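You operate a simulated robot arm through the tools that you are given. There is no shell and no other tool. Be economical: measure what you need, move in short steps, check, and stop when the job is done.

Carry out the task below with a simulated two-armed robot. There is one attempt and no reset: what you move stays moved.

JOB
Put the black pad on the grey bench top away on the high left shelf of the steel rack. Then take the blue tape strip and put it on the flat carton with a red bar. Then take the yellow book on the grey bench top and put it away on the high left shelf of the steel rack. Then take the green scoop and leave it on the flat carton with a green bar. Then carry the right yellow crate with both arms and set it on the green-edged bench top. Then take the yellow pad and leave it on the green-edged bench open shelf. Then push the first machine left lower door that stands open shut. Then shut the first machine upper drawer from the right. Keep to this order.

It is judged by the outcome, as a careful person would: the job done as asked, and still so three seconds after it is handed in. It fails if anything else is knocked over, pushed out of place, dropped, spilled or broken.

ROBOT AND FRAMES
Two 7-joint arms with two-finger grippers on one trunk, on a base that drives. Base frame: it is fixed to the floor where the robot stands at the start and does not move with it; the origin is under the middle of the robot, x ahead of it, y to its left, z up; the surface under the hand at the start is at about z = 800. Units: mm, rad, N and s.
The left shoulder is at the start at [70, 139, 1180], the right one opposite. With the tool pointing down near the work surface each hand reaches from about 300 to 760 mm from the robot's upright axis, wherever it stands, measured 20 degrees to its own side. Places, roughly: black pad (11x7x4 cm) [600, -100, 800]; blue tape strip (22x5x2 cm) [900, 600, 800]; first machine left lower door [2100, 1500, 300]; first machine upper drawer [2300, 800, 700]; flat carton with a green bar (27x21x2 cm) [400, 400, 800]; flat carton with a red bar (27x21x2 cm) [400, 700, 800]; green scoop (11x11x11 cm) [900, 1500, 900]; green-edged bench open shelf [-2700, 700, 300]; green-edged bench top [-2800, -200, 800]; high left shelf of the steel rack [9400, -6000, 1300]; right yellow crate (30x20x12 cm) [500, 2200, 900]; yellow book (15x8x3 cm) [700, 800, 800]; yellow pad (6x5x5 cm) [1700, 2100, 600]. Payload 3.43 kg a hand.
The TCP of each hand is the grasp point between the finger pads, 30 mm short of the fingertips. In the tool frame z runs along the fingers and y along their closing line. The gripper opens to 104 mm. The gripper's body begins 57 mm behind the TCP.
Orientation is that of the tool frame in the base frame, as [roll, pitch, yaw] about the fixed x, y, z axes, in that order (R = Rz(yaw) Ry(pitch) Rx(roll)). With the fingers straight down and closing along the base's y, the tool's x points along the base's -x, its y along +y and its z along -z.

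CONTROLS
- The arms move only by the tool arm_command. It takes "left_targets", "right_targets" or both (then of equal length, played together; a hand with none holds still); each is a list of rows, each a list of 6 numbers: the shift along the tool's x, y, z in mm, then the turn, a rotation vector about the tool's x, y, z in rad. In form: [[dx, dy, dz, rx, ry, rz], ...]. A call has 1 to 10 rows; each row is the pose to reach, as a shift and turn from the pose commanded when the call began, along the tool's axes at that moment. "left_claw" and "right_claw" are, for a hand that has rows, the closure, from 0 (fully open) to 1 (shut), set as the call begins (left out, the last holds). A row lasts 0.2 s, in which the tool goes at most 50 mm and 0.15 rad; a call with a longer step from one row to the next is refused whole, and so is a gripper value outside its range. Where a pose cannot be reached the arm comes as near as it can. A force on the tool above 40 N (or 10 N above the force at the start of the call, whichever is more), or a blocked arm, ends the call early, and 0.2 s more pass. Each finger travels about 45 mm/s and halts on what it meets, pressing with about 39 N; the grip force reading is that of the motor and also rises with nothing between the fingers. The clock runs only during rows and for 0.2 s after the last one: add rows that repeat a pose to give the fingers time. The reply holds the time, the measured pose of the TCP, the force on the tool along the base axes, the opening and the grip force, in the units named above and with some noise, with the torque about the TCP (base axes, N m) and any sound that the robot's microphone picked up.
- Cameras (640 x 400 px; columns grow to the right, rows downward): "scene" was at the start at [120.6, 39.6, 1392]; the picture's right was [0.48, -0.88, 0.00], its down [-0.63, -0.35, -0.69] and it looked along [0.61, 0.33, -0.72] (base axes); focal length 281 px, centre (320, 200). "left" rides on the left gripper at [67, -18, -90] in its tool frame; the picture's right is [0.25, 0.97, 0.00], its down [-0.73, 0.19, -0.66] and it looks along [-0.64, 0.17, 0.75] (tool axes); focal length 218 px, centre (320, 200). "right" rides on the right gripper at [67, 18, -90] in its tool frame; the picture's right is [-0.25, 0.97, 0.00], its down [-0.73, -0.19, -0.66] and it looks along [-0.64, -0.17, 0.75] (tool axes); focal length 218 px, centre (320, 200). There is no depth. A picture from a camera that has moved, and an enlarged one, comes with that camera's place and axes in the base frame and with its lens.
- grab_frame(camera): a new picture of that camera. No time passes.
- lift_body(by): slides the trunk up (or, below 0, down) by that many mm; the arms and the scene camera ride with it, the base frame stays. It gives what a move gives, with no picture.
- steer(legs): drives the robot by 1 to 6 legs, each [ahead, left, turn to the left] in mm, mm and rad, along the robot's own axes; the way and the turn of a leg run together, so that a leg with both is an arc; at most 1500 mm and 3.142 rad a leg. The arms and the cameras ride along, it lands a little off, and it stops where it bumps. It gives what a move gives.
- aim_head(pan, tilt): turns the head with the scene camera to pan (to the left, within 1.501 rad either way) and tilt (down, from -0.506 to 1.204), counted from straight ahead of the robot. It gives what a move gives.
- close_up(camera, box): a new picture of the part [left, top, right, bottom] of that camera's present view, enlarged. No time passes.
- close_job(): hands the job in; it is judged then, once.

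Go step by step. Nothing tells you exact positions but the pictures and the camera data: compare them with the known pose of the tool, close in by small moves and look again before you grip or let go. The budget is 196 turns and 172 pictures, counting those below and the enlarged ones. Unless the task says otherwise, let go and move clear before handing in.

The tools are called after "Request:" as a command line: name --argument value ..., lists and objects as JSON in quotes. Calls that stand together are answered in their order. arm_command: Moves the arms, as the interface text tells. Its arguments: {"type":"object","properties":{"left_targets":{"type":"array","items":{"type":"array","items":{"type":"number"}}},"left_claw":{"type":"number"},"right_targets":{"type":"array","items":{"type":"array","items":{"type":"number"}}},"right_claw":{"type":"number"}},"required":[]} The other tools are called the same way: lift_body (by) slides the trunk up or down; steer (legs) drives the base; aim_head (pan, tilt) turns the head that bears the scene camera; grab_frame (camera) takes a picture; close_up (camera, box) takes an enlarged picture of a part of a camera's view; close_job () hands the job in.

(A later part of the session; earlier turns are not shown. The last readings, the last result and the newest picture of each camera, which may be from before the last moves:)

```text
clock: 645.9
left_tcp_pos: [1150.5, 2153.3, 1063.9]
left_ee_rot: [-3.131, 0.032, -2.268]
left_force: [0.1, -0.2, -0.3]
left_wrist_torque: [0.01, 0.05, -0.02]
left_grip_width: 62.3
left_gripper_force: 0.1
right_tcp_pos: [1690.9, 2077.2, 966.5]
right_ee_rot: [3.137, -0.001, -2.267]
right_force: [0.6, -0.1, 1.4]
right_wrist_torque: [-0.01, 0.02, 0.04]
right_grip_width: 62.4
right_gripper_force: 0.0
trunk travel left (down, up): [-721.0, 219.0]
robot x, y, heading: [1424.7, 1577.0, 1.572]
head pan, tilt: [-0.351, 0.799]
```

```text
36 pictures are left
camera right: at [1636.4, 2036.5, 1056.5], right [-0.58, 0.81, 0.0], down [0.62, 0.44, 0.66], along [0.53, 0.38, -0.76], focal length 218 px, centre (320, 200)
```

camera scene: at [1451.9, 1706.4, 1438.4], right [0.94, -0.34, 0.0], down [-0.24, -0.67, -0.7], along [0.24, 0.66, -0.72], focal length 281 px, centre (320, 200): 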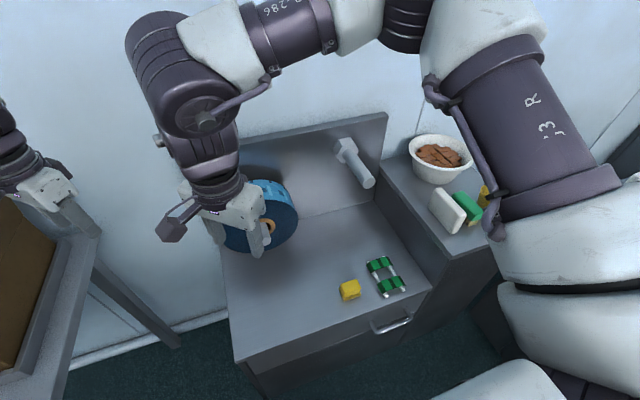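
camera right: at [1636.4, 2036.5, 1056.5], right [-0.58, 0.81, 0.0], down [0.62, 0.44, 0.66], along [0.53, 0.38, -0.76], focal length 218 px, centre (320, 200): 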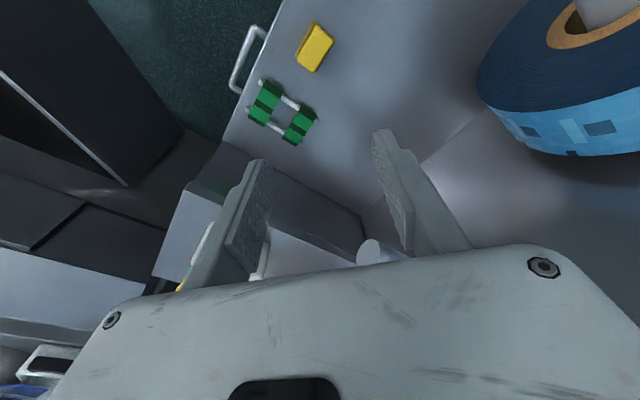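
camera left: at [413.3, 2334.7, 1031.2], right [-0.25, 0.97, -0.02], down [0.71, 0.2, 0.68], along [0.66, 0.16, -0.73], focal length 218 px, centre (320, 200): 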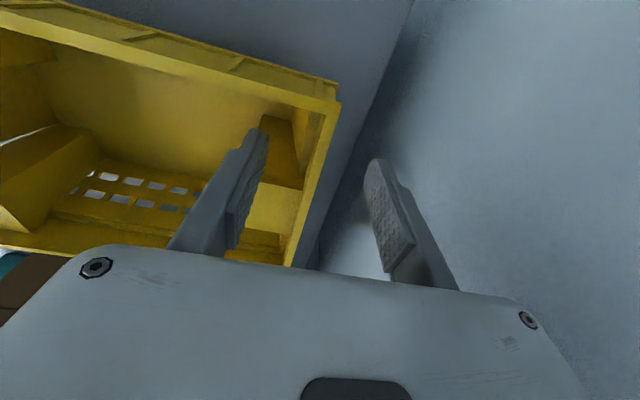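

The pad's long side lies along x. I'll grip it with the fingers closing along y and a tilt, for the shelf later. First I'm pulling the left hand back, so lowering the trunk is safe, and turning the right hand.

Request:
arm_command --left_targets '[[32, -27, 0, 0, 0, 0], [64, -53, 0, 0, 0, 0], [96, -80, 0, 0, 0, 0], [128, -107, 0, 0, 0, 0], [160, -133, 0, 0, 0, 0], [192, -160, 0, 0, 0, 0]]' --right_targets '[[0, 0, 0, 0, 0, 0.135], [0, 0, 0, 0, 0, 0.27], [0, 0, 0, 0, 0, 0.405], [0, 0, 0, 0, 0, 0.54], [0, 0, 0, 0, 0, 0.675], [0, 0, 0, 0, 0, 0.811]]' --right_claw 0

Request:
lift_body --by -260

Request:
arm_command --right_targets '[[0, 0, 0, 0, -0.125, 0], [0, 0, 0, 0, -0.25, 0], [0, 0, 0, 0, -0.375, 0], [0, 0, 0, 0, -0.5, 0]]'

Request:
grab_frame --camera "right"

```text
clock: 647.3
left_tcp_pos: [1149.1, 1910.0, 1062.0]
left_ee_rot: [-3.13, 0.035, -2.268]
left_force: [-0.1, -0.9, 0.3]
left_wrist_torque: [0.01, -0.02, 0.02]
left_grip_width: 62.2
left_gripper_force: 0.0
left hand out of reach, approached as far as the arm can: row 6
right_tcp_pos: [1689.6, 2075.2, 967.9]
right_ee_rot: [3.14, -0.003, -3.082]
right_force: [-0.2, -0.6, -0.5]
right_wrist_torque: [0.04, 0.01, 0.01]
right_grip_width: 104.1
right_gripper_force: 0.0
trunk travel left (down, up): [-721.0, 219.0]
robot x, y, heading: [1422.2, 1575.9, 1.575]
head pan, tilt: [-0.351, 0.799]
```

```text
clock: 649.9
left_tcp_pos: [1150.2, 1912.6, 801.6]
left_ee_rot: [-3.13, 0.033, -2.268]
left_force: [-0.3, -0.6, -0.1]
left_wrist_torque: [0.03, 0.02, 0.0]
left_grip_width: 62.6
left_gripper_force: 0.0
right_tcp_pos: [1689.4, 2075.7, 706.3]
right_ee_rot: [3.141, -0.004, -3.081]
right_force: [-0.4, 0.9, -0.1]
right_wrist_torque: [0.02, -0.02, 0.01]
right_grip_width: 104.1
right_gripper_force: 0.1
trunk travel left (down, up): [-461.0, 479.0]
robot x, y, heading: [1426.5, 1579.5, 1.576]
head pan, tilt: [-0.351, 0.799]
```

```text
clock: 650.9
left_tcp_pos: [1150.3, 1912.2, 801.2]
left_ee_rot: [-3.129, 0.034, -2.268]
left_force: [0.1, 0.0, 0.5]
left_wrist_torque: [-0.02, 0.01, 0.02]
left_grip_width: 62.5
left_gripper_force: 0.1
right_tcp_pos: [1688.9, 2076.5, 707.9]
right_ee_rot: [-3.142, 0.499, -3.082]
right_force: [0.4, -0.2, 0.4]
right_wrist_torque: [-0.03, -0.04, -0.01]
right_grip_width: 104.0
right_gripper_force: 0.1
trunk travel left (down, up): [-461.0, 479.0]
robot x, y, heading: [1422.9, 1579.7, 1.576]
head pan, tilt: [-0.351, 0.799]
```

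```text
35 pictures are left
camera right: at [1588.1, 2087.6, 754.1], right [0.16, 0.98, 0.12], down [0.34, -0.17, 0.93], along [0.93, -0.11, -0.36], focal length 218 px, centre (320, 200)
```

right: 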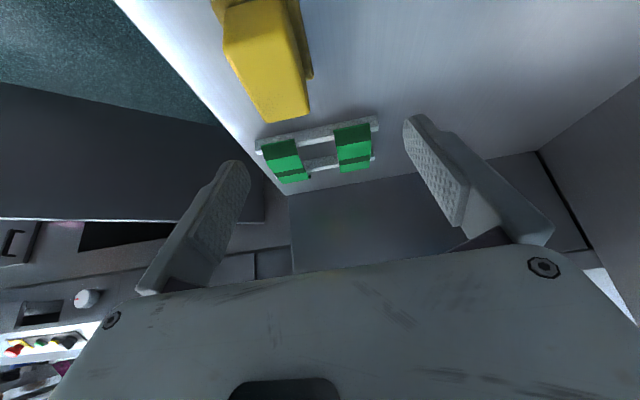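

Request:
arm_command --right_targets '[[11, -8, 20, 0, 0, 0], [22, -16, 40, 0, 0, 0], [33, -24, 60, 0, 0, 0]]'

Request:
grab_frame --camera "right"

Request:
close_up --camera "scene" --box '[260, 120, 460, 320]'

```text
clock: 651.7
left_tcp_pos: [1150.2, 1912.3, 802.2]
left_ee_rot: [-3.13, 0.034, -2.269]
left_force: [-0.7, 0.2, 0.3]
left_wrist_torque: [0.0, -0.02, -0.02]
left_grip_width: 62.6
left_gripper_force: 0.0
right_tcp_pos: [1693.0, 2050.7, 640.6]
right_ee_rot: [3.14, 0.499, -3.081]
right_force: [1.1, -0.7, 5.2]
right_wrist_torque: [-0.22, -0.14, 0.05]
right_grip_width: 103.1
right_gripper_force: 0.0
trunk travel left (down, up): [-461.0, 479.0]
robot x, y, heading: [1420.3, 1576.5, 1.576]
head pan, tilt: [-0.351, 0.799]
```

```text
34 pictures are left
camera right: at [1590.8, 2062.4, 686.3], right [0.16, 0.98, 0.12], down [0.34, -0.17, 0.93], along [0.93, -0.11, -0.36], focal length 218 px, centre (320, 200)
```

right: 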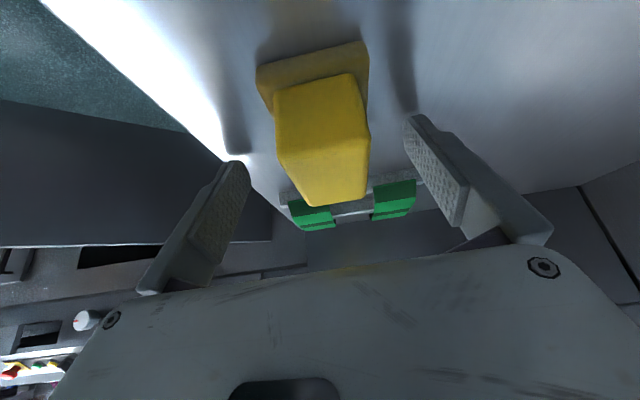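

```text
2.00 times, centred on (360, 220) of scene
camera zoom: at [1451.5, 1705.1, 1178.7], right [0.94, -0.34, 0.0], down [-0.24, -0.67, -0.7], along [0.24, 0.66, -0.72], focal length 561 px, centre (240, 160)
```

zoom: 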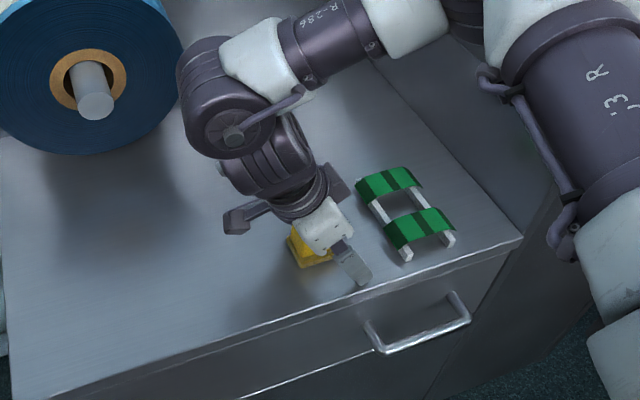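

The tips just touch the cabinet top, and the pad sits between the fingers. I'm closing and lifting.

Request:
arm_command --right_targets '[[0, 0, -1, 0, 0, 0], [0, 0, -1, 0, 0, 0], [0, 0, -1, 0, 0, 0], [0, 0, -1, 0, 0, 0], [0, 0, -1, 0, 0, 0], [-10, 0, -18, 0, 0, 0], [-29, 0, -53, 0, 0, 0]]' --right_claw 1

Request:
lift_body --by 260

Request:
grab_frame --camera "right"

```text
clock: 653.3
left_tcp_pos: [1148.7, 1911.8, 802.0]
left_ee_rot: [-3.129, 0.035, -2.267]
left_force: [-0.5, 0.7, 0.1]
left_wrist_torque: [0.02, -0.03, 0.0]
left_grip_width: 62.3
left_gripper_force: 0.0
right_tcp_pos: [1691.2, 2051.1, 700.7]
right_ee_rot: [3.138, 0.497, -3.081]
right_force: [-0.2, -0.2, -1.0]
right_wrist_torque: [0.04, 0.01, -0.03]
right_grip_width: 45.3
right_gripper_force: 38.8
trunk travel left (down, up): [-461.0, 479.0]
robot x, y, heading: [1422.3, 1579.6, 1.574]
head pan, tilt: [-0.351, 0.799]
```

```text
clock: 656.0
left_tcp_pos: [1150.8, 1912.0, 1061.9]
left_ee_rot: [-3.129, 0.032, -2.269]
left_force: [-0.9, -0.2, 0.3]
left_wrist_torque: [0.01, 0.0, 0.0]
left_grip_width: 62.4
left_gripper_force: 0.1
right_tcp_pos: [1690.4, 2052.6, 960.1]
right_ee_rot: [3.141, 0.497, -3.082]
right_force: [0.5, 0.1, -0.9]
right_wrist_torque: [-0.01, -0.01, 0.02]
right_grip_width: 45.2
right_gripper_force: 39.0
trunk travel left (down, up): [-721.0, 219.0]
robot x, y, heading: [1424.1, 1577.5, 1.575]
head pan, tilt: [-0.351, 0.799]
```

```text
32 pictures are left
camera right: at [1589.6, 2063.2, 1006.4], right [0.16, 0.98, 0.12], down [0.34, -0.17, 0.93], along [0.93, -0.11, -0.36], focal length 218 px, centre (320, 200)
```

right: 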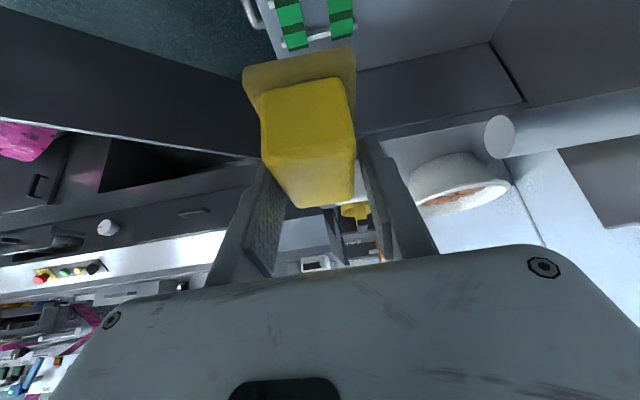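

The pad is held (45 mm). I'm pulling the right hand in, with its tilt facing forward, before driving back.

Request:
arm_command --right_targets '[[21, -8, -20, -0.064, 0, -0.117], [42, -17, -40, -0.128, 0, -0.235], [63, -25, -60, -0.192, 0, -0.352], [84, -33, -80, -0.256, 0, -0.47], [106, -42, -100, -0.32, 0, -0.587], [127, -50, -120, -0.385, 0, -0.705], [148, -58, -140, -0.449, 0, -0.822], [169, -67, -160, -0.513, 0, -0.94]]'

Request:
steer --legs '[[-900, 0, 0], [-900, -140, 0], [-1400, 0, 0], [-1300, 0, 0]]'

```text
clock: 657.8
left_tcp_pos: [1151.0, 1911.3, 1061.4]
left_ee_rot: [-3.129, 0.036, -2.269]
left_force: [-0.1, 0.1, 0.4]
left_wrist_torque: [0.0, -0.04, -0.02]
left_grip_width: 62.2
left_gripper_force: 0.1
right_tcp_pos: [1469.0, 1969.5, 1020.5]
right_ee_rot: [3.14, 0.499, -2.008]
right_force: [-0.4, 0.4, 0.0]
right_wrist_torque: [0.04, 0.0, -0.01]
right_grip_width: 45.3
right_gripper_force: 38.8
trunk travel left (down, up): [-721.0, 219.0]
robot x, y, heading: [1426.5, 1581.4, 1.574]
head pan, tilt: [-0.351, 0.799]
```

```text
clock: 679.6
left_tcp_pos: [1376.1, -2596.6, 1062.2]
left_ee_rot: [-3.13, 0.033, -2.229]
left_force: [-0.5, -0.4, 0.1]
left_wrist_torque: [0.01, -0.01, -0.01]
left_grip_width: 62.0
left_gripper_force: 0.0
right_tcp_pos: [1693.4, -2525.0, 1019.6]
right_ee_rot: [3.14, 0.499, -1.968]
right_force: [0.0, 0.1, -0.3]
right_wrist_torque: [-0.03, 0.03, 0.01]
right_grip_width: 44.8
right_gripper_force: 38.7
trunk travel left (down, up): [-721.0, 219.0]
robot x, y, heading: [1666.0, -2916.8, 1.615]
head pan, tilt: [-0.351, 0.799]
```

Request:
steer --legs '[[-150, 0, 0], [0, 1400, 0], [0, 700, 0], [0, 0, 1.527], [700, -1000, 0], [450, -1000, 0]]'

Request:
aim_head --pan -0.3 --tilt 0.6

Request:
steer --legs '[[0, -1500, 0]]'

Request:
grab_frame --camera "scene"

```text
clock: 705.7
left_tcp_pos: [-1967.2, -1540.0, 1062.2]
left_ee_rot: [-3.128, 0.033, -0.656]
left_force: [0.1, 0.5, 0.8]
left_wrist_torque: [0.0, 0.0, 0.0]
left_grip_width: 62.1
left_gripper_force: 0.1
right_tcp_pos: [-2040.0, -1222.6, 1020.4]
right_ee_rot: [3.141, 0.501, -0.397]
right_force: [-0.1, 1.0, -0.7]
right_wrist_torque: [0.01, 0.0, 0.0]
right_grip_width: 44.8
right_gripper_force: 39.0
trunk travel left (down, up): [-721.0, 219.0]
robot x, y, heading: [-1642.6, -1250.6, -3.093]
head pan, tilt: [-0.351, 0.799]
```

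```text
clock: 706.5
left_tcp_pos: [-1967.4, -1540.3, 1061.2]
left_ee_rot: [-3.128, 0.034, -0.655]
left_force: [-0.6, -0.3, -0.1]
left_wrist_torque: [0.01, -0.01, 0.02]
left_grip_width: 62.4
left_gripper_force: 0.1
right_tcp_pos: [-2039.1, -1223.6, 1020.0]
right_ee_rot: [3.139, 0.498, -0.396]
right_force: [0.6, 0.3, -0.2]
right_wrist_torque: [-0.02, 0.02, 0.0]
right_grip_width: 45.0
right_gripper_force: 38.9
trunk travel left (down, up): [-721.0, 219.0]
robot x, y, heading: [-1647.5, -1254.7, -3.095]
head pan, tilt: [-0.3, 0.6]
```

```text
clock: 713.8
left_tcp_pos: [-2041.1, -56.7, 1061.0]
left_ee_rot: [-3.13, 0.033, -0.651]
left_force: [0.2, 0.7, -1.4]
left_wrist_torque: [0.01, 0.01, -0.01]
left_grip_width: 62.4
left_gripper_force: 0.1
right_tcp_pos: [-2114.2, 261.6, 1020.4]
right_ee_rot: [3.14, 0.499, -0.39]
right_force: [-0.2, -0.4, -0.7]
right_wrist_torque: [0.01, 0.03, 0.0]
right_grip_width: 44.8
right_gripper_force: 39.2
trunk travel left (down, up): [-721.0, 219.0]
robot x, y, heading: [-1720.4, 235.9, -3.091]
head pan, tilt: [-0.3, 0.6]
```

```text
31 pictures are left
camera scene: at [-1858.1, 254.5, 1455.2], right [0.24, 0.97, 0.0], down [0.55, -0.14, -0.82], along [-0.8, 0.2, -0.57], focal length 281 px, centre (320, 200)
```

scene: 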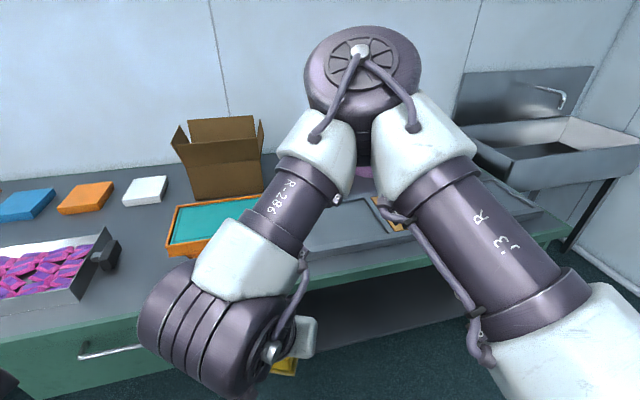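

I can see the open shelf opening at about y 330–1150. I'm aligning the right hand with it and lowering the trunk so the hand can go in under the bench top.

Request:
steer --legs '[[-40, -380, -0.05]]'

Request:
lift_body --by -630

Request:
grab_frame --camera "scene"

```text
clock: 716.2
left_tcp_pos: [-2026.8, 336.2, 1060.2]
left_ee_rot: [-3.128, 0.034, -0.705]
left_force: [-0.6, -0.1, 0.8]
left_wrist_torque: [-0.02, -0.03, -0.02]
left_grip_width: 62.3
left_gripper_force: 0.1
right_tcp_pos: [-2082.4, 658.0, 1019.0]
right_ee_rot: [3.14, 0.499, -0.444]
right_force: [-0.4, -0.5, -0.8]
right_wrist_torque: [0.04, 0.02, 0.0]
right_grip_width: 44.6
right_gripper_force: 39.0
trunk travel left (down, up): [-721.0, 219.0]
robot x, y, heading: [-1692.0, 610.1, 3.139]
head pan, tilt: [-0.3, 0.6]
```

```text
refused: -630 is not a number from -400 to 400
```

```text
30 pictures are left
camera scene: at [-1827.1, 635.9, 1455.2], right [0.3, 0.95, 0.0], down [0.54, -0.17, -0.83], along [-0.79, 0.25, -0.56], focal length 281 px, centre (320, 200)
```

scene: 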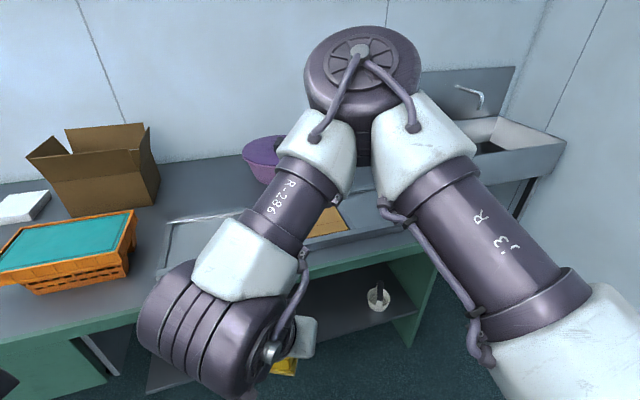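

Request:
lift_body --by -320

Request:
lift_body --by -300

Request:
arm_command --right_targets '[[-36, -9, 20, 0, 0, 0], [-73, -19, 40, 0, 0, 0], [-109, -28, 61, 0, 0, 0], [-145, -38, 81, 0, 0, 0], [-160, -42, 89, 0, 0, 0]]'

Request:
aim_head --pan -0.1 --tilt 0.45

Request:
grab_frame --camera "scene"

```text
clock: 719.4
left_tcp_pos: [-2026.9, 336.7, 741.9]
left_ee_rot: [-3.129, 0.034, -0.706]
left_force: [-0.7, -0.1, -0.1]
left_wrist_torque: [0.02, -0.03, 0.01]
left_grip_width: 62.3
left_gripper_force: 0.1
right_tcp_pos: [-2084.2, 658.1, 699.6]
right_ee_rot: [3.137, 0.499, -0.445]
right_force: [-0.4, 0.2, -0.9]
right_wrist_torque: [-0.01, 0.02, -0.01]
right_grip_width: 44.9
right_gripper_force: 39.1
trunk travel left (down, up): [-401.0, 539.0]
robot x, y, heading: [-1690.4, 605.9, 3.139]
head pan, tilt: [-0.3, 0.6]
```

```text
clock: 722.4
left_tcp_pos: [-2027.3, 337.6, 442.2]
left_ee_rot: [-3.131, 0.033, -0.705]
left_force: [0.2, 0.0, 0.1]
left_wrist_torque: [0.04, 0.02, -0.01]
left_grip_width: 62.4
left_gripper_force: 0.0
right_tcp_pos: [-2082.7, 657.6, 400.0]
right_ee_rot: [3.139, 0.498, -0.446]
right_force: [0.0, 0.2, -0.3]
right_wrist_torque: [-0.03, 0.0, -0.01]
right_grip_width: 45.0
right_gripper_force: 38.7
trunk travel left (down, up): [-101.0, 839.0]
robot x, y, heading: [-1691.8, 610.0, 3.137]
head pan, tilt: [-0.3, 0.6]
```

```text
clock: 723.6
left_tcp_pos: [-2026.6, 337.9, 441.0]
left_ee_rot: [-3.129, 0.033, -0.704]
left_force: [0.3, -1.0, -0.4]
left_wrist_torque: [0.01, -0.02, 0.02]
left_grip_width: 62.5
left_gripper_force: 0.1
right_tcp_pos: [-2231.6, 773.4, 398.6]
right_ee_rot: [3.141, 0.498, -0.444]
right_force: [-0.5, 0.2, -1.1]
right_wrist_torque: [-0.02, 0.0, 0.01]
right_grip_width: 44.9
right_gripper_force: 38.8
trunk travel left (down, up): [-101.0, 839.0]
robot x, y, heading: [-1689.5, 609.0, 3.138]
head pan, tilt: [-0.3, 0.6]
```

```text
clock: 724.3
left_tcp_pos: [-2026.8, 337.7, 441.8]
left_ee_rot: [-3.129, 0.032, -0.704]
left_force: [-0.9, -0.3, -0.7]
left_wrist_torque: [-0.05, 0.02, -0.01]
left_grip_width: 62.6
left_gripper_force: 0.1
right_tcp_pos: [-2231.7, 773.5, 398.9]
right_ee_rot: [3.138, 0.498, -0.446]
right_force: [-0.2, -0.8, -0.3]
right_wrist_torque: [-0.03, 0.0, -0.01]
right_grip_width: 45.2
right_gripper_force: 39.2
trunk travel left (down, up): [-101.0, 839.0]
robot x, y, heading: [-1689.9, 606.7, 3.139]
head pan, tilt: [-0.099, 0.45]
```

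```text
29 pictures are left
camera scene: at [-1833.8, 620.2, 848.7], right [0.1, 0.99, 0.0], down [0.43, -0.04, -0.9], along [-0.9, 0.09, -0.44], focal length 281 px, centre (320, 200)
```

scene: 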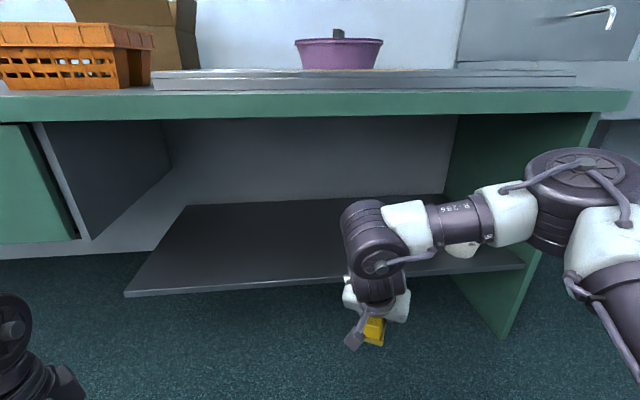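

Request:
grab_frame --camera "right"

```text
28 pictures are left
camera right: at [-2145.4, 713.8, 445.2], right [-0.62, -0.78, 0.12], down [-0.21, 0.31, 0.93], along [-0.76, 0.54, -0.36], focal length 218 px, centre (320, 200)
```

right: 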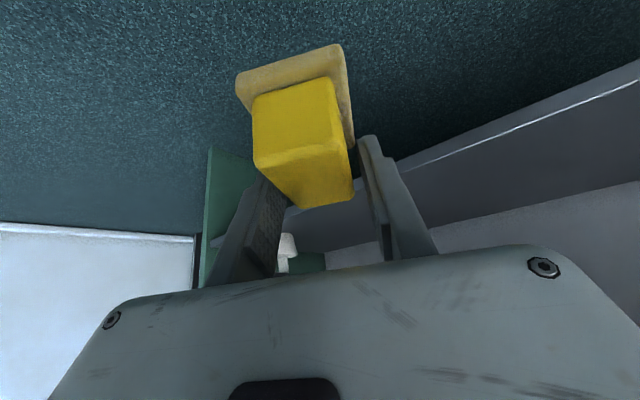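

The shelf surface is at about z 315, with its front edge near x -2430. I'm extending the arm further so the elbow drops and stays clear of the bench apron.

Request:
arm_command --right_targets '[[-26, 14, 14, 0, 0, 0], [-52, 28, 28, 0, 0, 0], [-77, 42, 42, 0, 0, 0], [-103, 56, 56, 0, 0, 0]]'

Request:
grab_frame --camera "scene"

```text
clock: 725.3
left_tcp_pos: [-2026.9, 337.5, 441.9]
left_ee_rot: [-3.13, 0.034, -0.705]
left_force: [-0.4, -0.1, 0.2]
left_wrist_torque: [-0.01, 0.03, -0.01]
left_grip_width: 62.5
left_gripper_force: 0.1
right_tcp_pos: [-2360.5, 772.9, 399.0]
right_ee_rot: [3.137, 0.496, -0.444]
right_force: [0.3, 0.3, -1.3]
right_wrist_torque: [-0.01, 0.01, 0.0]
right_grip_width: 45.1
right_gripper_force: 39.3
trunk travel left (down, up): [-101.0, 839.0]
robot x, y, heading: [-1690.1, 610.7, 3.141]
head pan, tilt: [-0.099, 0.45]
```

```text
27 pictures are left
camera scene: at [-1833.8, 620.0, 848.7], right [0.1, 0.99, 0.0], down [0.43, -0.04, -0.9], along [-0.9, 0.09, -0.44], focal length 281 px, centre (320, 200)
```

scene: 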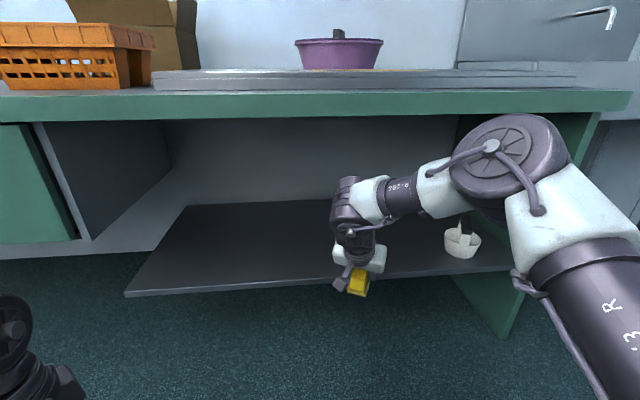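

Request:
arm_command --right_targets '[[-24, 13, 13, 0, 0, 0], [-48, 26, 26, 0, 0, 0]]'

Request:
lift_body --by -35

Request:
grab_frame --camera "scene"

```text
clock: 725.9
left_tcp_pos: [-2027.1, 337.4, 442.5]
left_ee_rot: [-3.129, 0.034, -0.705]
left_force: [-0.1, -0.1, 0.2]
left_wrist_torque: [-0.01, 0.02, 0.0]
left_grip_width: 62.4
left_gripper_force: 0.0
right_tcp_pos: [-2394.1, 767.9, 397.0]
right_ee_rot: [3.136, 0.501, -0.45]
right_force: [0.3, 0.0, -0.3]
right_wrist_torque: [0.03, 0.04, -0.01]
right_grip_width: 44.7
right_gripper_force: 39.4
right hand out of reach, approached as far as the arm can: row 2
trunk travel left (down, up): [-101.0, 839.0]
robot x, y, heading: [-1691.5, 611.7, 3.142]
head pan, tilt: [-0.099, 0.45]
```

```text
clock: 726.7
left_tcp_pos: [-2026.7, 337.1, 406.9]
left_ee_rot: [-3.13, 0.033, -0.705]
left_force: [-0.5, -0.8, 0.5]
left_wrist_torque: [-0.02, -0.01, 0.02]
left_grip_width: 62.3
left_gripper_force: 0.1
right_tcp_pos: [-2392.4, 766.3, 361.8]
right_ee_rot: [3.137, 0.5, -0.449]
right_force: [0.6, 0.4, -0.4]
right_wrist_torque: [0.0, 0.02, 0.0]
right_grip_width: 44.9
right_gripper_force: 38.7
trunk travel left (down, up): [-66.0, 874.0]
robot x, y, heading: [-1691.8, 607.9, 3.14]
head pan, tilt: [-0.099, 0.45]
```

```text
26 pictures are left
camera scene: at [-1833.7, 620.1, 813.8], right [0.1, 0.99, 0.0], down [0.43, -0.04, -0.9], along [-0.9, 0.09, -0.44], focal length 281 px, centre (320, 200)
```

scene: 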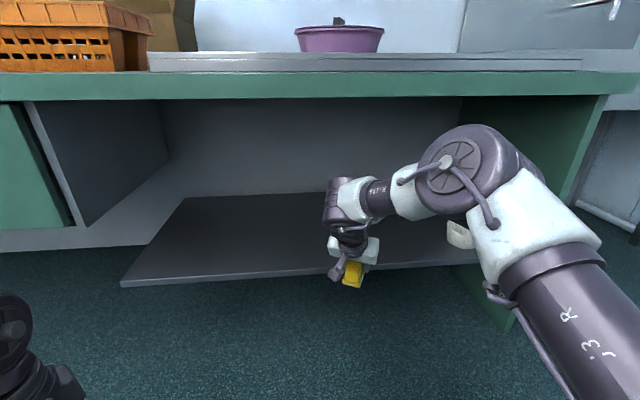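

The elbow is lower now. I'm driving in 115 mm.

Request:
steer --legs '[[115, 0, 0]]'

Request:
grab_frame --camera "scene"

```text
clock: 727.9
left_tcp_pos: [-2140.6, 337.6, 406.2]
left_ee_rot: [-3.131, 0.033, -0.703]
left_force: [0.5, -0.4, 0.5]
left_wrist_torque: [0.01, -0.01, 0.01]
left_grip_width: 62.5
left_gripper_force: 0.1
right_tcp_pos: [-2506.6, 765.4, 359.9]
right_ee_rot: [3.137, 0.499, -0.449]
right_force: [0.2, 0.3, -1.1]
right_wrist_torque: [-0.01, -0.01, 0.01]
right_grip_width: 45.0
right_gripper_force: 39.1
trunk travel left (down, up): [-66.0, 874.0]
robot x, y, heading: [-1810.2, 611.2, 3.14]
head pan, tilt: [-0.099, 0.45]
```

```text
25 pictures are left
camera scene: at [-1947.5, 620.1, 813.7], right [0.1, 0.99, 0.0], down [0.43, -0.04, -0.9], along [-0.9, 0.09, -0.44], focal length 281 px, centre (320, 200)
```

scene: 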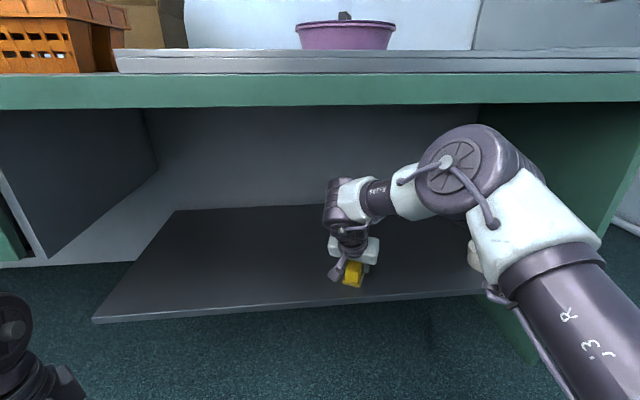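

Request:
lift_body --by -10

Request:
lift_body --by -5

```text
clock: 728.5
left_tcp_pos: [-2137.5, 337.6, 399.3]
left_ee_rot: [-3.131, 0.04, -0.705]
left_force: [-0.4, 0.2, 0.9]
left_wrist_torque: [0.0, 0.01, -0.01]
left_grip_width: 62.1
left_gripper_force: 0.0
right_tcp_pos: [-2508.5, 766.0, 359.8]
right_ee_rot: [3.13, 0.513, -0.455]
right_force: [8.0, 0.2, 37.3]
right_wrist_torque: [-0.05, -0.41, 0.02]
right_grip_width: 44.9
right_gripper_force: 39.2
trunk travel left (down, up): [-56.0, 884.0]
robot x, y, heading: [-1804.4, 612.9, 3.145]
head pan, tilt: [-0.099, 0.45]
```

```text
clock: 729.0
left_tcp_pos: [-2138.6, 336.5, 393.0]
left_ee_rot: [-3.133, 0.04, -0.703]
left_force: [-0.3, 0.7, 0.7]
left_wrist_torque: [-0.01, -0.03, 0.01]
left_grip_width: 62.6
left_gripper_force: 0.1
right_tcp_pos: [-2509.1, 768.0, 354.4]
right_ee_rot: [3.13, 0.514, -0.453]
right_force: [-1.8, 2.0, 37.3]
right_wrist_torque: [0.29, 0.55, -0.02]
right_grip_width: 44.7
right_gripper_force: 38.8
trunk travel left (down, up): [-51.0, 889.0]
robot x, y, heading: [-1802.8, 610.5, 3.143]
head pan, tilt: [-0.099, 0.45]
```

It's on the shelf. I'm relieving the load, opening, and withdrawing.

Request:
lift_body --by 4

Request:
arm_command --right_targets '[[0, 0, 0, 0, 0, 0], [0, 0, 0, 0, 0, 0], [0, 0, 0, 0, 0, 0], [0, 0, 0, 0, 0, 0]]' --right_claw 0

Request:
lift_body --by 6

Request:
grab_frame --camera "right"

```text
clock: 729.6
left_tcp_pos: [-2139.4, 337.1, 396.2]
left_ee_rot: [-3.131, 0.038, -0.706]
left_force: [0.5, 0.0, -1.3]
left_wrist_torque: [0.02, -0.02, 0.01]
left_grip_width: 62.6
left_gripper_force: 0.0
right_tcp_pos: [-2507.6, 767.3, 354.3]
right_ee_rot: [3.133, 0.508, -0.451]
right_force: [-9.0, 3.3, 24.4]
right_wrist_torque: [0.16, 0.68, 0.0]
right_grip_width: 44.9
right_gripper_force: 38.9
trunk travel left (down, up): [-55.0, 885.0]
robot x, y, heading: [-1806.7, 610.9, 3.142]
head pan, tilt: [-0.099, 0.45]
```

```text
clock: 730.3
left_tcp_pos: [-2137.4, 334.0, 397.0]
left_ee_rot: [-3.131, 0.037, -0.699]
left_force: [0.2, 0.4, -0.2]
left_wrist_torque: [-0.01, 0.0, 0.0]
left_grip_width: 62.3
left_gripper_force: 0.0
right_tcp_pos: [-2508.5, 751.6, 358.5]
right_ee_rot: [3.117, 0.509, -0.438]
right_force: [6.3, -17.4, 25.6]
right_wrist_torque: [0.49, -0.56, -0.49]
right_grip_width: 89.8
right_gripper_force: 0.2
trunk travel left (down, up): [-55.0, 885.0]
robot x, y, heading: [-1803.6, 609.3, -3.138]
head pan, tilt: [-0.099, 0.45]
stopped in row 3 (right hand): the force on the tool passed its limit at 51 N (the readings are from after the stop); the commanded pose is now the measured one
```

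```text
clock: 730.9
left_tcp_pos: [-2137.9, 335.7, 401.7]
left_ee_rot: [-3.128, 0.036, -0.7]
left_force: [0.1, 1.0, 0.0]
left_wrist_torque: [0.02, 0.0, -0.03]
left_grip_width: 62.8
left_gripper_force: 0.1
right_tcp_pos: [-2507.5, 760.6, 359.2]
right_ee_rot: [3.129, 0.503, -0.443]
right_force: [0.1, -10.4, 12.8]
right_wrist_torque: [0.27, -0.15, -0.14]
right_grip_width: 95.3
right_gripper_force: 0.1
trunk travel left (down, up): [-61.0, 879.0]
robot x, y, heading: [-1804.8, 608.2, -3.142]
head pan, tilt: [-0.099, 0.45]
```

```text
24 pictures are left
camera right: at [-2420.9, 700.8, 405.3], right [-0.61, -0.78, 0.13], down [-0.21, 0.32, 0.92], along [-0.77, 0.53, -0.36], focal length 218 px, centre (320, 200)
```

right: 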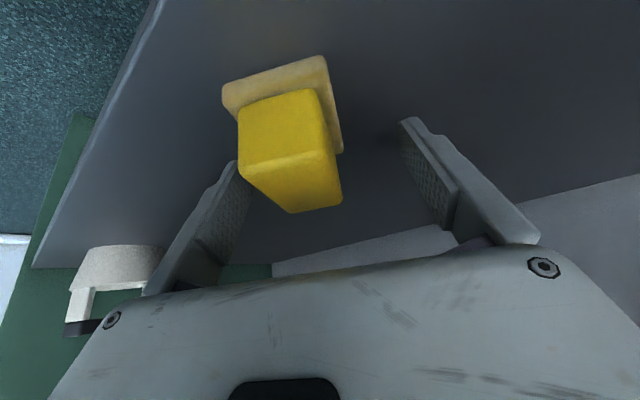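

Request:
lift_body --by 9

Request:
arm_command --right_targets '[[0, -10, 0, 0, 0, 0], [25, -12, -14, 0, 0, 0], [55, -12, -30, 0, 0, 0], [88, -12, -48, 0, 0, 0], [122, -12, -67, 0, 0, 0]]'

Request:
steer --legs '[[-350, 0, 0]]'

Request:
grab_frame --camera "scene"

```text
clock: 731.4
left_tcp_pos: [-2139.2, 335.5, 411.2]
left_ee_rot: [-3.128, 0.032, -0.702]
left_force: [-0.4, -0.7, 0.5]
left_wrist_torque: [0.01, 0.0, 0.01]
left_grip_width: 62.4
left_gripper_force: 0.0
right_tcp_pos: [-2507.2, 760.4, 366.0]
right_ee_rot: [3.131, 0.5, -0.44]
right_force: [-0.4, -0.2, 0.7]
right_wrist_torque: [0.01, -0.01, 0.01]
right_grip_width: 103.8
right_gripper_force: 0.0
trunk travel left (down, up): [-70.0, 870.0]
robot x, y, heading: [-1806.6, 609.5, -3.143]
head pan, tilt: [-0.099, 0.45]
```

```text
clock: 732.6
left_tcp_pos: [-2138.7, 336.2, 410.4]
left_ee_rot: [-3.131, 0.033, -0.702]
left_force: [0.1, 0.0, 0.8]
left_wrist_torque: [0.0, 0.01, 0.03]
left_grip_width: 62.4
left_gripper_force: 0.0
right_tcp_pos: [-2376.9, 708.8, 366.3]
right_ee_rot: [3.128, 0.5, -0.441]
right_force: [-0.3, 0.2, -0.1]
right_wrist_torque: [-0.03, -0.01, -0.05]
right_grip_width: 104.0
right_gripper_force: 0.1
trunk travel left (down, up): [-70.0, 870.0]
robot x, y, heading: [-1803.1, 609.7, -3.135]
head pan, tilt: [-0.099, 0.45]
```

```text
clock: 734.9
left_tcp_pos: [-1784.9, 335.4, 410.5]
left_ee_rot: [-3.13, 0.034, -0.697]
left_force: [-0.4, 0.5, 0.6]
left_wrist_torque: [0.0, -0.03, -0.02]
left_grip_width: 62.5
left_gripper_force: 0.1
right_tcp_pos: [-2024.5, 708.2, 366.7]
right_ee_rot: [3.126, 0.5, -0.438]
right_force: [0.9, 0.1, 0.5]
right_wrist_torque: [-0.01, 0.0, 0.01]
right_grip_width: 104.0
right_gripper_force: 0.1
trunk travel left (down, up): [-70.0, 870.0]
robot x, y, heading: [-1451.8, 612.5, -3.13]
head pan, tilt: [-0.099, 0.45]
```

```text
23 pictures are left
camera scene: at [-1594.6, 620.1, 817.8], right [0.09, 1.0, 0.0], down [0.43, -0.04, -0.9], along [-0.9, 0.08, -0.44], focal length 281 px, centre (320, 200)
```

scene: 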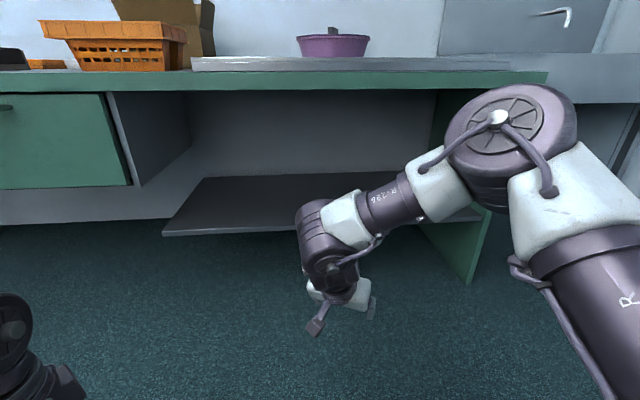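

The pad was resting on the shelf. I'm verifying it with the right camera while raising the trunk, then heading back to the machine for the door.

Request:
grab_frame --camera "right"

Request:
lift_body --by 350

Request:
lift_body --by 300

Request:
steer --legs '[[0, 1500, 0], [-500, 1300, 0], [-600, 800, 0], [0, 0, -1.57], [0, -1400, 0], [0, -500, 0]]'

```text
22 pictures are left
camera right: at [-1938.4, 650.3, 413.6], right [-0.6, -0.79, 0.13], down [-0.21, 0.32, 0.92], along [-0.77, 0.53, -0.36], focal length 218 px, centre (320, 200)
```

right: 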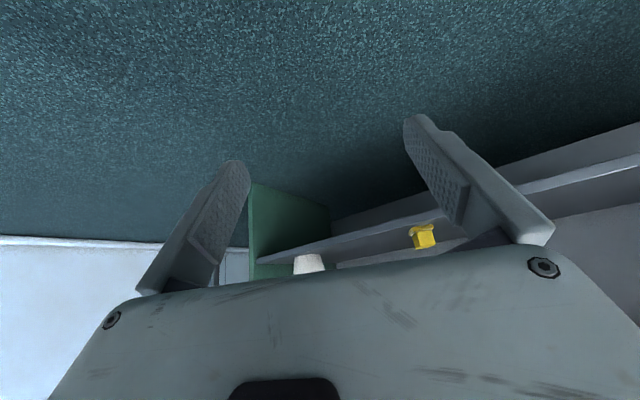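

```text
clock: 738.3
left_tcp_pos: [-1785.5, 334.1, 760.7]
left_ee_rot: [-3.129, 0.033, -0.696]
left_force: [0.1, -0.8, 0.6]
left_wrist_torque: [0.0, -0.02, 0.01]
left_grip_width: 62.4
left_gripper_force: 0.0
right_tcp_pos: [-2026.0, 707.8, 716.9]
right_ee_rot: [3.128, 0.498, -0.438]
right_force: [0.5, 0.5, 1.2]
right_wrist_torque: [-0.03, 0.01, -0.04]
right_grip_width: 103.9
right_gripper_force: 0.1
trunk travel left (down, up): [-420.0, 520.0]
robot x, y, heading: [-1454.0, 611.2, -3.134]
head pan, tilt: [-0.099, 0.45]
```

```text
clock: 741.3
left_tcp_pos: [-1784.7, 335.6, 1059.3]
left_ee_rot: [-3.129, 0.034, -0.697]
left_force: [0.1, 0.3, 0.0]
left_wrist_torque: [-0.03, 0.01, 0.03]
left_grip_width: 62.5
left_gripper_force: 0.1
right_tcp_pos: [-2026.1, 708.8, 1017.2]
right_ee_rot: [3.128, 0.5, -0.436]
right_force: [0.1, -0.8, 0.4]
right_wrist_torque: [0.03, 0.0, -0.01]
right_grip_width: 104.0
right_gripper_force: 0.1
trunk travel left (down, up): [-720.0, 220.0]
robot x, y, heading: [-1453.4, 611.1, -3.136]
head pan, tilt: [-0.099, 0.45]
```

```text
clock: 773.1
left_tcp_pos: [1307.4, -2598.3, 1059.8]
left_ee_rot: [-3.13, 0.033, -2.226]
left_force: [-0.4, 0.2, 1.4]
left_wrist_torque: [-0.03, 0.0, -0.04]
left_grip_width: 62.7
left_gripper_force: 0.0
right_tcp_pos: [1670.7, -2343.3, 1017.2]
right_ee_rot: [3.129, 0.498, -1.964]
right_force: [0.6, -0.4, -0.2]
right_wrist_torque: [-0.03, 0.05, 0.0]
right_grip_width: 104.1
right_gripper_force: 0.0
trunk travel left (down, up): [-720.0, 220.0]
robot x, y, heading: [1603.8, -2921.0, 1.622]
head pan, tilt: [-0.099, 0.45]
```

The pad is visible on the shelf. I'm driving back up the aisle to face the machine's open door.

Request:
steer --legs '[[0, 40, -0.05], [1500, 0, 0], [1200, 0, 0]]'

Request:
aim_head --pan -0.3 --tilt 0.6

```text
clock: 786.7
left_tcp_pos: [1280.5, 118.5, 1060.4]
left_ee_rot: [-3.13, 0.033, -2.267]
left_force: [-0.4, -0.1, -0.6]
left_wrist_torque: [0.0, 0.0, 0.02]
left_grip_width: 62.4
left_gripper_force: 0.0
right_tcp_pos: [1651.9, 358.1, 1017.1]
right_ee_rot: [3.127, 0.5, -2.007]
right_force: [1.3, 0.1, -0.6]
right_wrist_torque: [0.01, 0.0, -0.04]
right_grip_width: 104.1
right_gripper_force: 0.1
trunk travel left (down, up): [-720.0, 220.0]
robot x, y, heading: [1553.6, -214.9, 1.578]
head pan, tilt: [-0.099, 0.45]
```

```text
clock: 787.4
left_tcp_pos: [1280.5, 117.3, 1059.9]
left_ee_rot: [-3.129, 0.033, -2.267]
left_force: [0.7, -0.1, -0.1]
left_wrist_torque: [0.02, 0.02, -0.01]
left_grip_width: 62.6
left_gripper_force: 0.0
right_tcp_pos: [1653.3, 358.2, 1016.7]
right_ee_rot: [3.129, 0.498, -2.006]
right_force: [0.8, -0.9, 0.4]
right_wrist_torque: [-0.01, -0.01, 0.02]
right_grip_width: 104.1
right_gripper_force: 0.0
trunk travel left (down, up): [-720.0, 220.0]
robot x, y, heading: [1555.5, -213.6, 1.577]
head pan, tilt: [-0.3, 0.6]
```

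Request:
steer --legs '[[750, 165, 0], [800, 0, 0], [0, 0, -1.4]]'

Request:
aim_head --pan 0.0 --tilt 0.75

Request:
grab_frame --camera "scene"

```text
clock: 798.9
left_tcp_pos: [1687.7, 1668.8, 1061.3]
left_ee_rot: [-3.131, 0.033, 2.604]
left_force: [0.3, 0.3, -0.8]
left_wrist_torque: [0.02, 0.0, 0.04]
left_grip_width: 62.2
left_gripper_force: 0.0
right_tcp_pos: [1983.1, 1338.2, 1016.8]
right_ee_rot: [3.128, 0.5, 2.862]
right_force: [-0.2, 0.0, 0.5]
right_wrist_torque: [0.01, -0.01, 0.03]
right_grip_width: 104.0
right_gripper_force: 0.0
trunk travel left (down, up): [-720.0, 220.0]
robot x, y, heading: [1403.7, 1343.3, 0.168]
head pan, tilt: [-0.3, 0.6]
```

```text
clock: 799.7
left_tcp_pos: [1686.9, 1668.8, 1061.4]
left_ee_rot: [-3.13, 0.033, 2.604]
left_force: [0.1, -0.2, -0.3]
left_wrist_torque: [-0.02, -0.01, -0.01]
left_grip_width: 62.3
left_gripper_force: 0.1
right_tcp_pos: [1983.5, 1337.9, 1016.9]
right_ee_rot: [3.128, 0.5, 2.864]
right_force: [0.4, 0.8, 0.5]
right_wrist_torque: [-0.02, -0.01, 0.01]
right_grip_width: 104.0
right_gripper_force: 0.1
trunk travel left (down, up): [-720.0, 220.0]
robot x, y, heading: [1403.6, 1344.0, 0.164]
head pan, tilt: [0.0, 0.75]
```

```text
21 pictures are left
camera scene: at [1533.4, 1366.9, 1441.4], right [0.16, -0.99, 0.0], down [-0.67, -0.11, -0.73], along [0.72, 0.12, -0.68], focal length 281 px, centre (320, 200)
```

scene: 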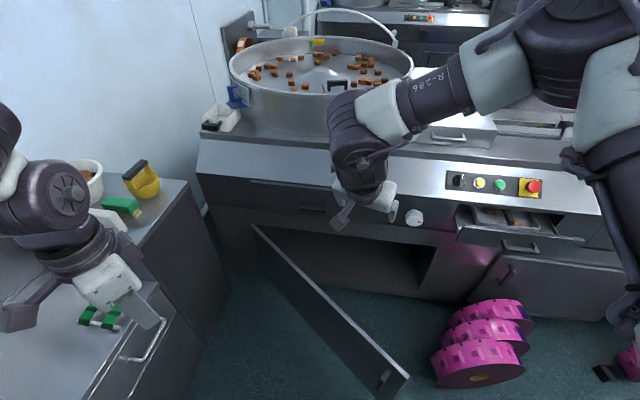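

I can see it clearly now: the hinge is at about (2265, 1762), and the door is 745 mm wide with its free end near (1806, 1174). I'm on its outer side. I'll retract the closed right hand to the outer side of the free end and then lower it.

Request:
arm_command --right_targets '[[36, -12, -20, 0, 0, 0], [72, -24, -39, 0, 0, 0], [108, -35, -59, 0, 0, 0], [144, -47, -78, 0, 0, 0], [180, -59, -98, 0, 0, 0]]' --left_targets '[[0, 0, -40, 0, 0, 0], [0, 0, -80, 0, 0, 0], [0, 0, -120, 0, 0, 0], [0, 0, -160, 0, 0, 0], [0, 0, -200, 0, 0, 0]]' --right_claw 1

Request:
lift_body --by -380

Request:
grab_frame --camera "scene"

```text
clock: 800.9
left_tcp_pos: [1678.9, 1674.8, 1261.8]
left_ee_rot: [-3.13, 0.037, 2.604]
left_force: [-0.1, -0.4, -0.4]
left_wrist_torque: [-0.05, -0.06, 0.02]
left_grip_width: 62.3
left_gripper_force: 0.1
right_tcp_pos: [1767.5, 1337.6, 1014.8]
right_ee_rot: [3.132, 0.5, 2.877]
right_force: [-1.2, 0.0, -0.1]
right_wrist_torque: [-0.01, -0.07, -0.03]
right_grip_width: 0.0
right_gripper_force: 3.5
right hand out of reach, approached as far as the arm can: row 5
trunk travel left (down, up): [-720.0, 220.0]
robot x, y, heading: [1404.3, 1344.1, 0.166]
head pan, tilt: [0.0, 0.75]
```

```text
clock: 804.6
left_tcp_pos: [1683.3, 1673.3, 882.0]
left_ee_rot: [-3.13, 0.032, 2.605]
left_force: [0.0, 0.5, -0.1]
left_wrist_torque: [-0.01, 0.0, 0.02]
left_grip_width: 62.1
left_gripper_force: 0.0
right_tcp_pos: [1771.5, 1337.4, 634.0]
right_ee_rot: [3.131, 0.497, 2.875]
right_force: [0.0, -0.1, -0.5]
right_wrist_torque: [0.04, -0.04, 0.03]
right_grip_width: 0.0
right_gripper_force: 34.8
trunk travel left (down, up): [-340.0, 600.0]
robot x, y, heading: [1401.3, 1348.3, 0.168]
head pan, tilt: [0.0, 0.75]
```

```text
20 pictures are left
camera scene: at [1533.1, 1367.0, 1061.4], right [0.16, -0.99, 0.0], down [-0.67, -0.11, -0.73], along [0.72, 0.12, -0.68], focal length 281 px, centre (320, 200)
```

scene: 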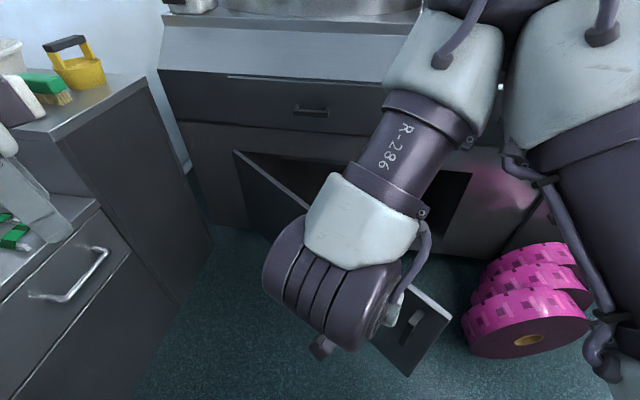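

The door's top is at z≈530. I'm lowering the hand to door height and driving forward and right to push it along its arc.

Request:
lift_body --by -190

Request:
steer --legs '[[130, -85, 0]]'

Request:
grab_frame --camera "scene"

```text
clock: 806.6
left_tcp_pos: [1682.9, 1672.4, 691.2]
left_ee_rot: [-3.13, 0.032, 2.603]
left_force: [0.0, 1.0, -0.2]
left_wrist_torque: [0.02, 0.0, -0.01]
left_grip_width: 62.3
left_gripper_force: 0.0
right_tcp_pos: [1772.0, 1336.5, 444.1]
right_ee_rot: [3.132, 0.497, 2.875]
right_force: [0.1, -0.4, -0.4]
right_wrist_torque: [-0.03, 0.0, -0.02]
right_grip_width: 0.0
right_gripper_force: 34.7
trunk travel left (down, up): [-150.0, 790.0]
robot x, y, heading: [1399.9, 1347.2, 0.166]
head pan, tilt: [0.0, 0.75]
```

```text
clock: 808.0
left_tcp_pos: [1823.3, 1611.3, 690.8]
left_ee_rot: [-3.131, 0.033, 2.604]
left_force: [-0.2, -0.9, -0.4]
left_wrist_torque: [0.01, -0.02, -0.03]
left_grip_width: 62.3
left_gripper_force: 0.1
right_tcp_pos: [1910.5, 1274.4, 444.2]
right_ee_rot: [3.131, 0.496, 2.875]
right_force: [0.4, 0.7, -0.3]
right_wrist_torque: [0.0, 0.02, 0.03]
right_grip_width: 0.0
right_gripper_force: 34.7
trunk travel left (down, up): [-150.0, 790.0]
robot x, y, heading: [1538.5, 1283.1, 0.166]
head pan, tilt: [0.0, 0.75]
```

```text
19 pictures are left
camera scene: at [1672.9, 1304.6, 871.3], right [0.16, -0.99, 0.0], down [-0.67, -0.11, -0.73], along [0.72, 0.12, -0.68], focal length 281 px, centre (320, 200)
```

scene: 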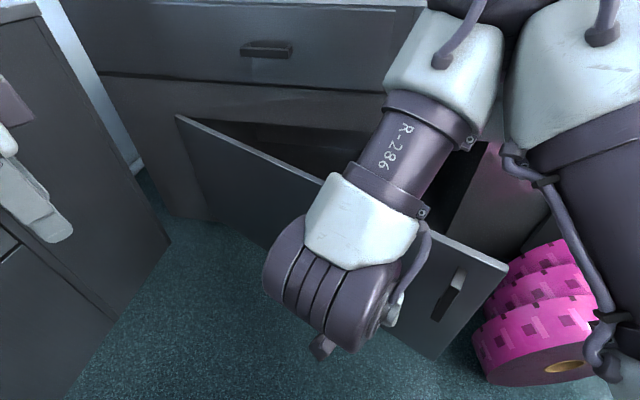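

The door is swinging shut, now about 26° open. I'm continuing the push.

Request:
steer --legs '[[110, -65, 0]]'

Request:
arm_command --right_targets '[[-34, -4, 20, 0, 0, 0], [-68, -8, 40, 0, 0, 0], [-102, -12, 60, 0, 0, 0]]'

Request:
grab_frame --camera "scene"

```text
clock: 809.3
left_tcp_pos: [1941.0, 1567.8, 691.7]
left_ee_rot: [-3.129, 0.034, 2.603]
left_force: [-1.0, 0.3, 0.1]
left_wrist_torque: [-0.03, -0.03, -0.02]
left_grip_width: 62.4
left_gripper_force: 0.1
right_tcp_pos: [2031.1, 1230.2, 444.0]
right_ee_rot: [3.131, 0.496, 2.877]
right_force: [-0.5, -1.0, -0.2]
right_wrist_torque: [-0.01, -0.01, -0.01]
right_grip_width: 0.0
right_gripper_force: 34.7
trunk travel left (down, up): [-150.0, 790.0]
robot x, y, heading: [1659.1, 1234.2, 0.162]
head pan, tilt: [0.0, 0.75]
```

```text
clock: 810.1
left_tcp_pos: [1941.6, 1566.0, 691.4]
left_ee_rot: [-3.13, 0.034, 2.604]
left_force: [0.3, 0.2, 0.8]
left_wrist_torque: [0.02, -0.01, 0.01]
left_grip_width: 62.5
left_gripper_force: 0.1
right_tcp_pos: [2141.9, 1190.4, 439.9]
right_ee_rot: [3.133, 0.498, 2.879]
right_force: [-0.3, -1.0, 0.4]
right_wrist_torque: [0.0, -0.01, 0.0]
right_grip_width: 0.0
right_gripper_force: 34.6
trunk travel left (down, up): [-150.0, 790.0]
robot x, y, heading: [1665.8, 1235.6, 0.165]
head pan, tilt: [0.0, 0.75]
```

```text
18 pictures are left
camera scene: at [1791.7, 1259.6, 871.3], right [0.17, -0.99, 0.0], down [-0.67, -0.11, -0.73], along [0.72, 0.12, -0.68], focal length 281 px, centre (320, 200)
```

scene: 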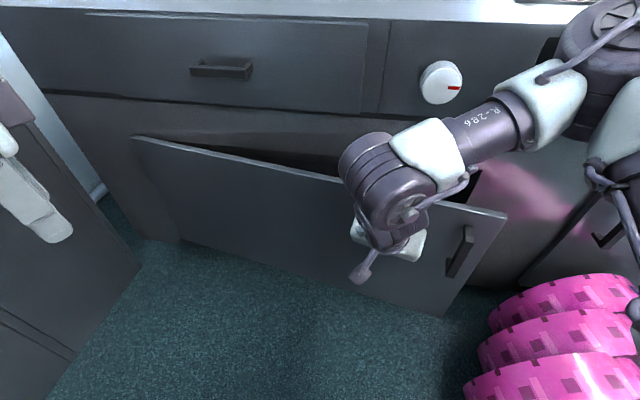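

Request:
arm_command --right_targets '[[-27, 2, 15, 0, 0, 0], [-54, 3, 29, 0, 0, 0], [-81, 5, 44, 0, 0, 0], [-107, 7, 58, 0, 0, 0], [-125, 8, 68, 0, 0, 0]]'

Request:
grab_frame --camera "scene"

```text
clock: 811.3
left_tcp_pos: [1940.7, 1565.7, 691.5]
left_ee_rot: [-3.13, 0.033, 2.604]
left_force: [-0.3, 0.3, 0.3]
left_wrist_torque: [0.0, 0.02, -0.01]
left_grip_width: 62.4
left_gripper_force: 0.0
right_tcp_pos: [2269.8, 1163.2, 438.5]
right_ee_rot: [3.137, 0.483, 2.891]
right_force: [-10.9, 0.0, 6.2]
right_wrist_torque: [0.04, 0.06, 0.04]
right_grip_width: 0.0
right_gripper_force: 34.6
trunk travel left (down, up): [-150.0, 790.0]
robot x, y, heading: [1657.1, 1236.3, 0.172]
head pan, tilt: [0.0, 0.75]
stopped in row 5 (right hand): the force on the tool passed its limit at 57 N (the readings are from after the stop); the commanded pose is now the measured one
```

```text
17 pictures are left
camera scene: at [1790.6, 1259.6, 871.6], right [0.16, -0.99, 0.0], down [-0.67, -0.11, -0.73], along [0.72, 0.12, -0.68], focal length 281 px, centre (320, 200)
```

scene: 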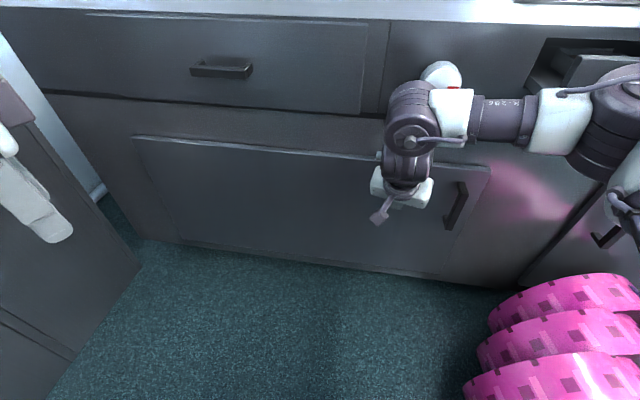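

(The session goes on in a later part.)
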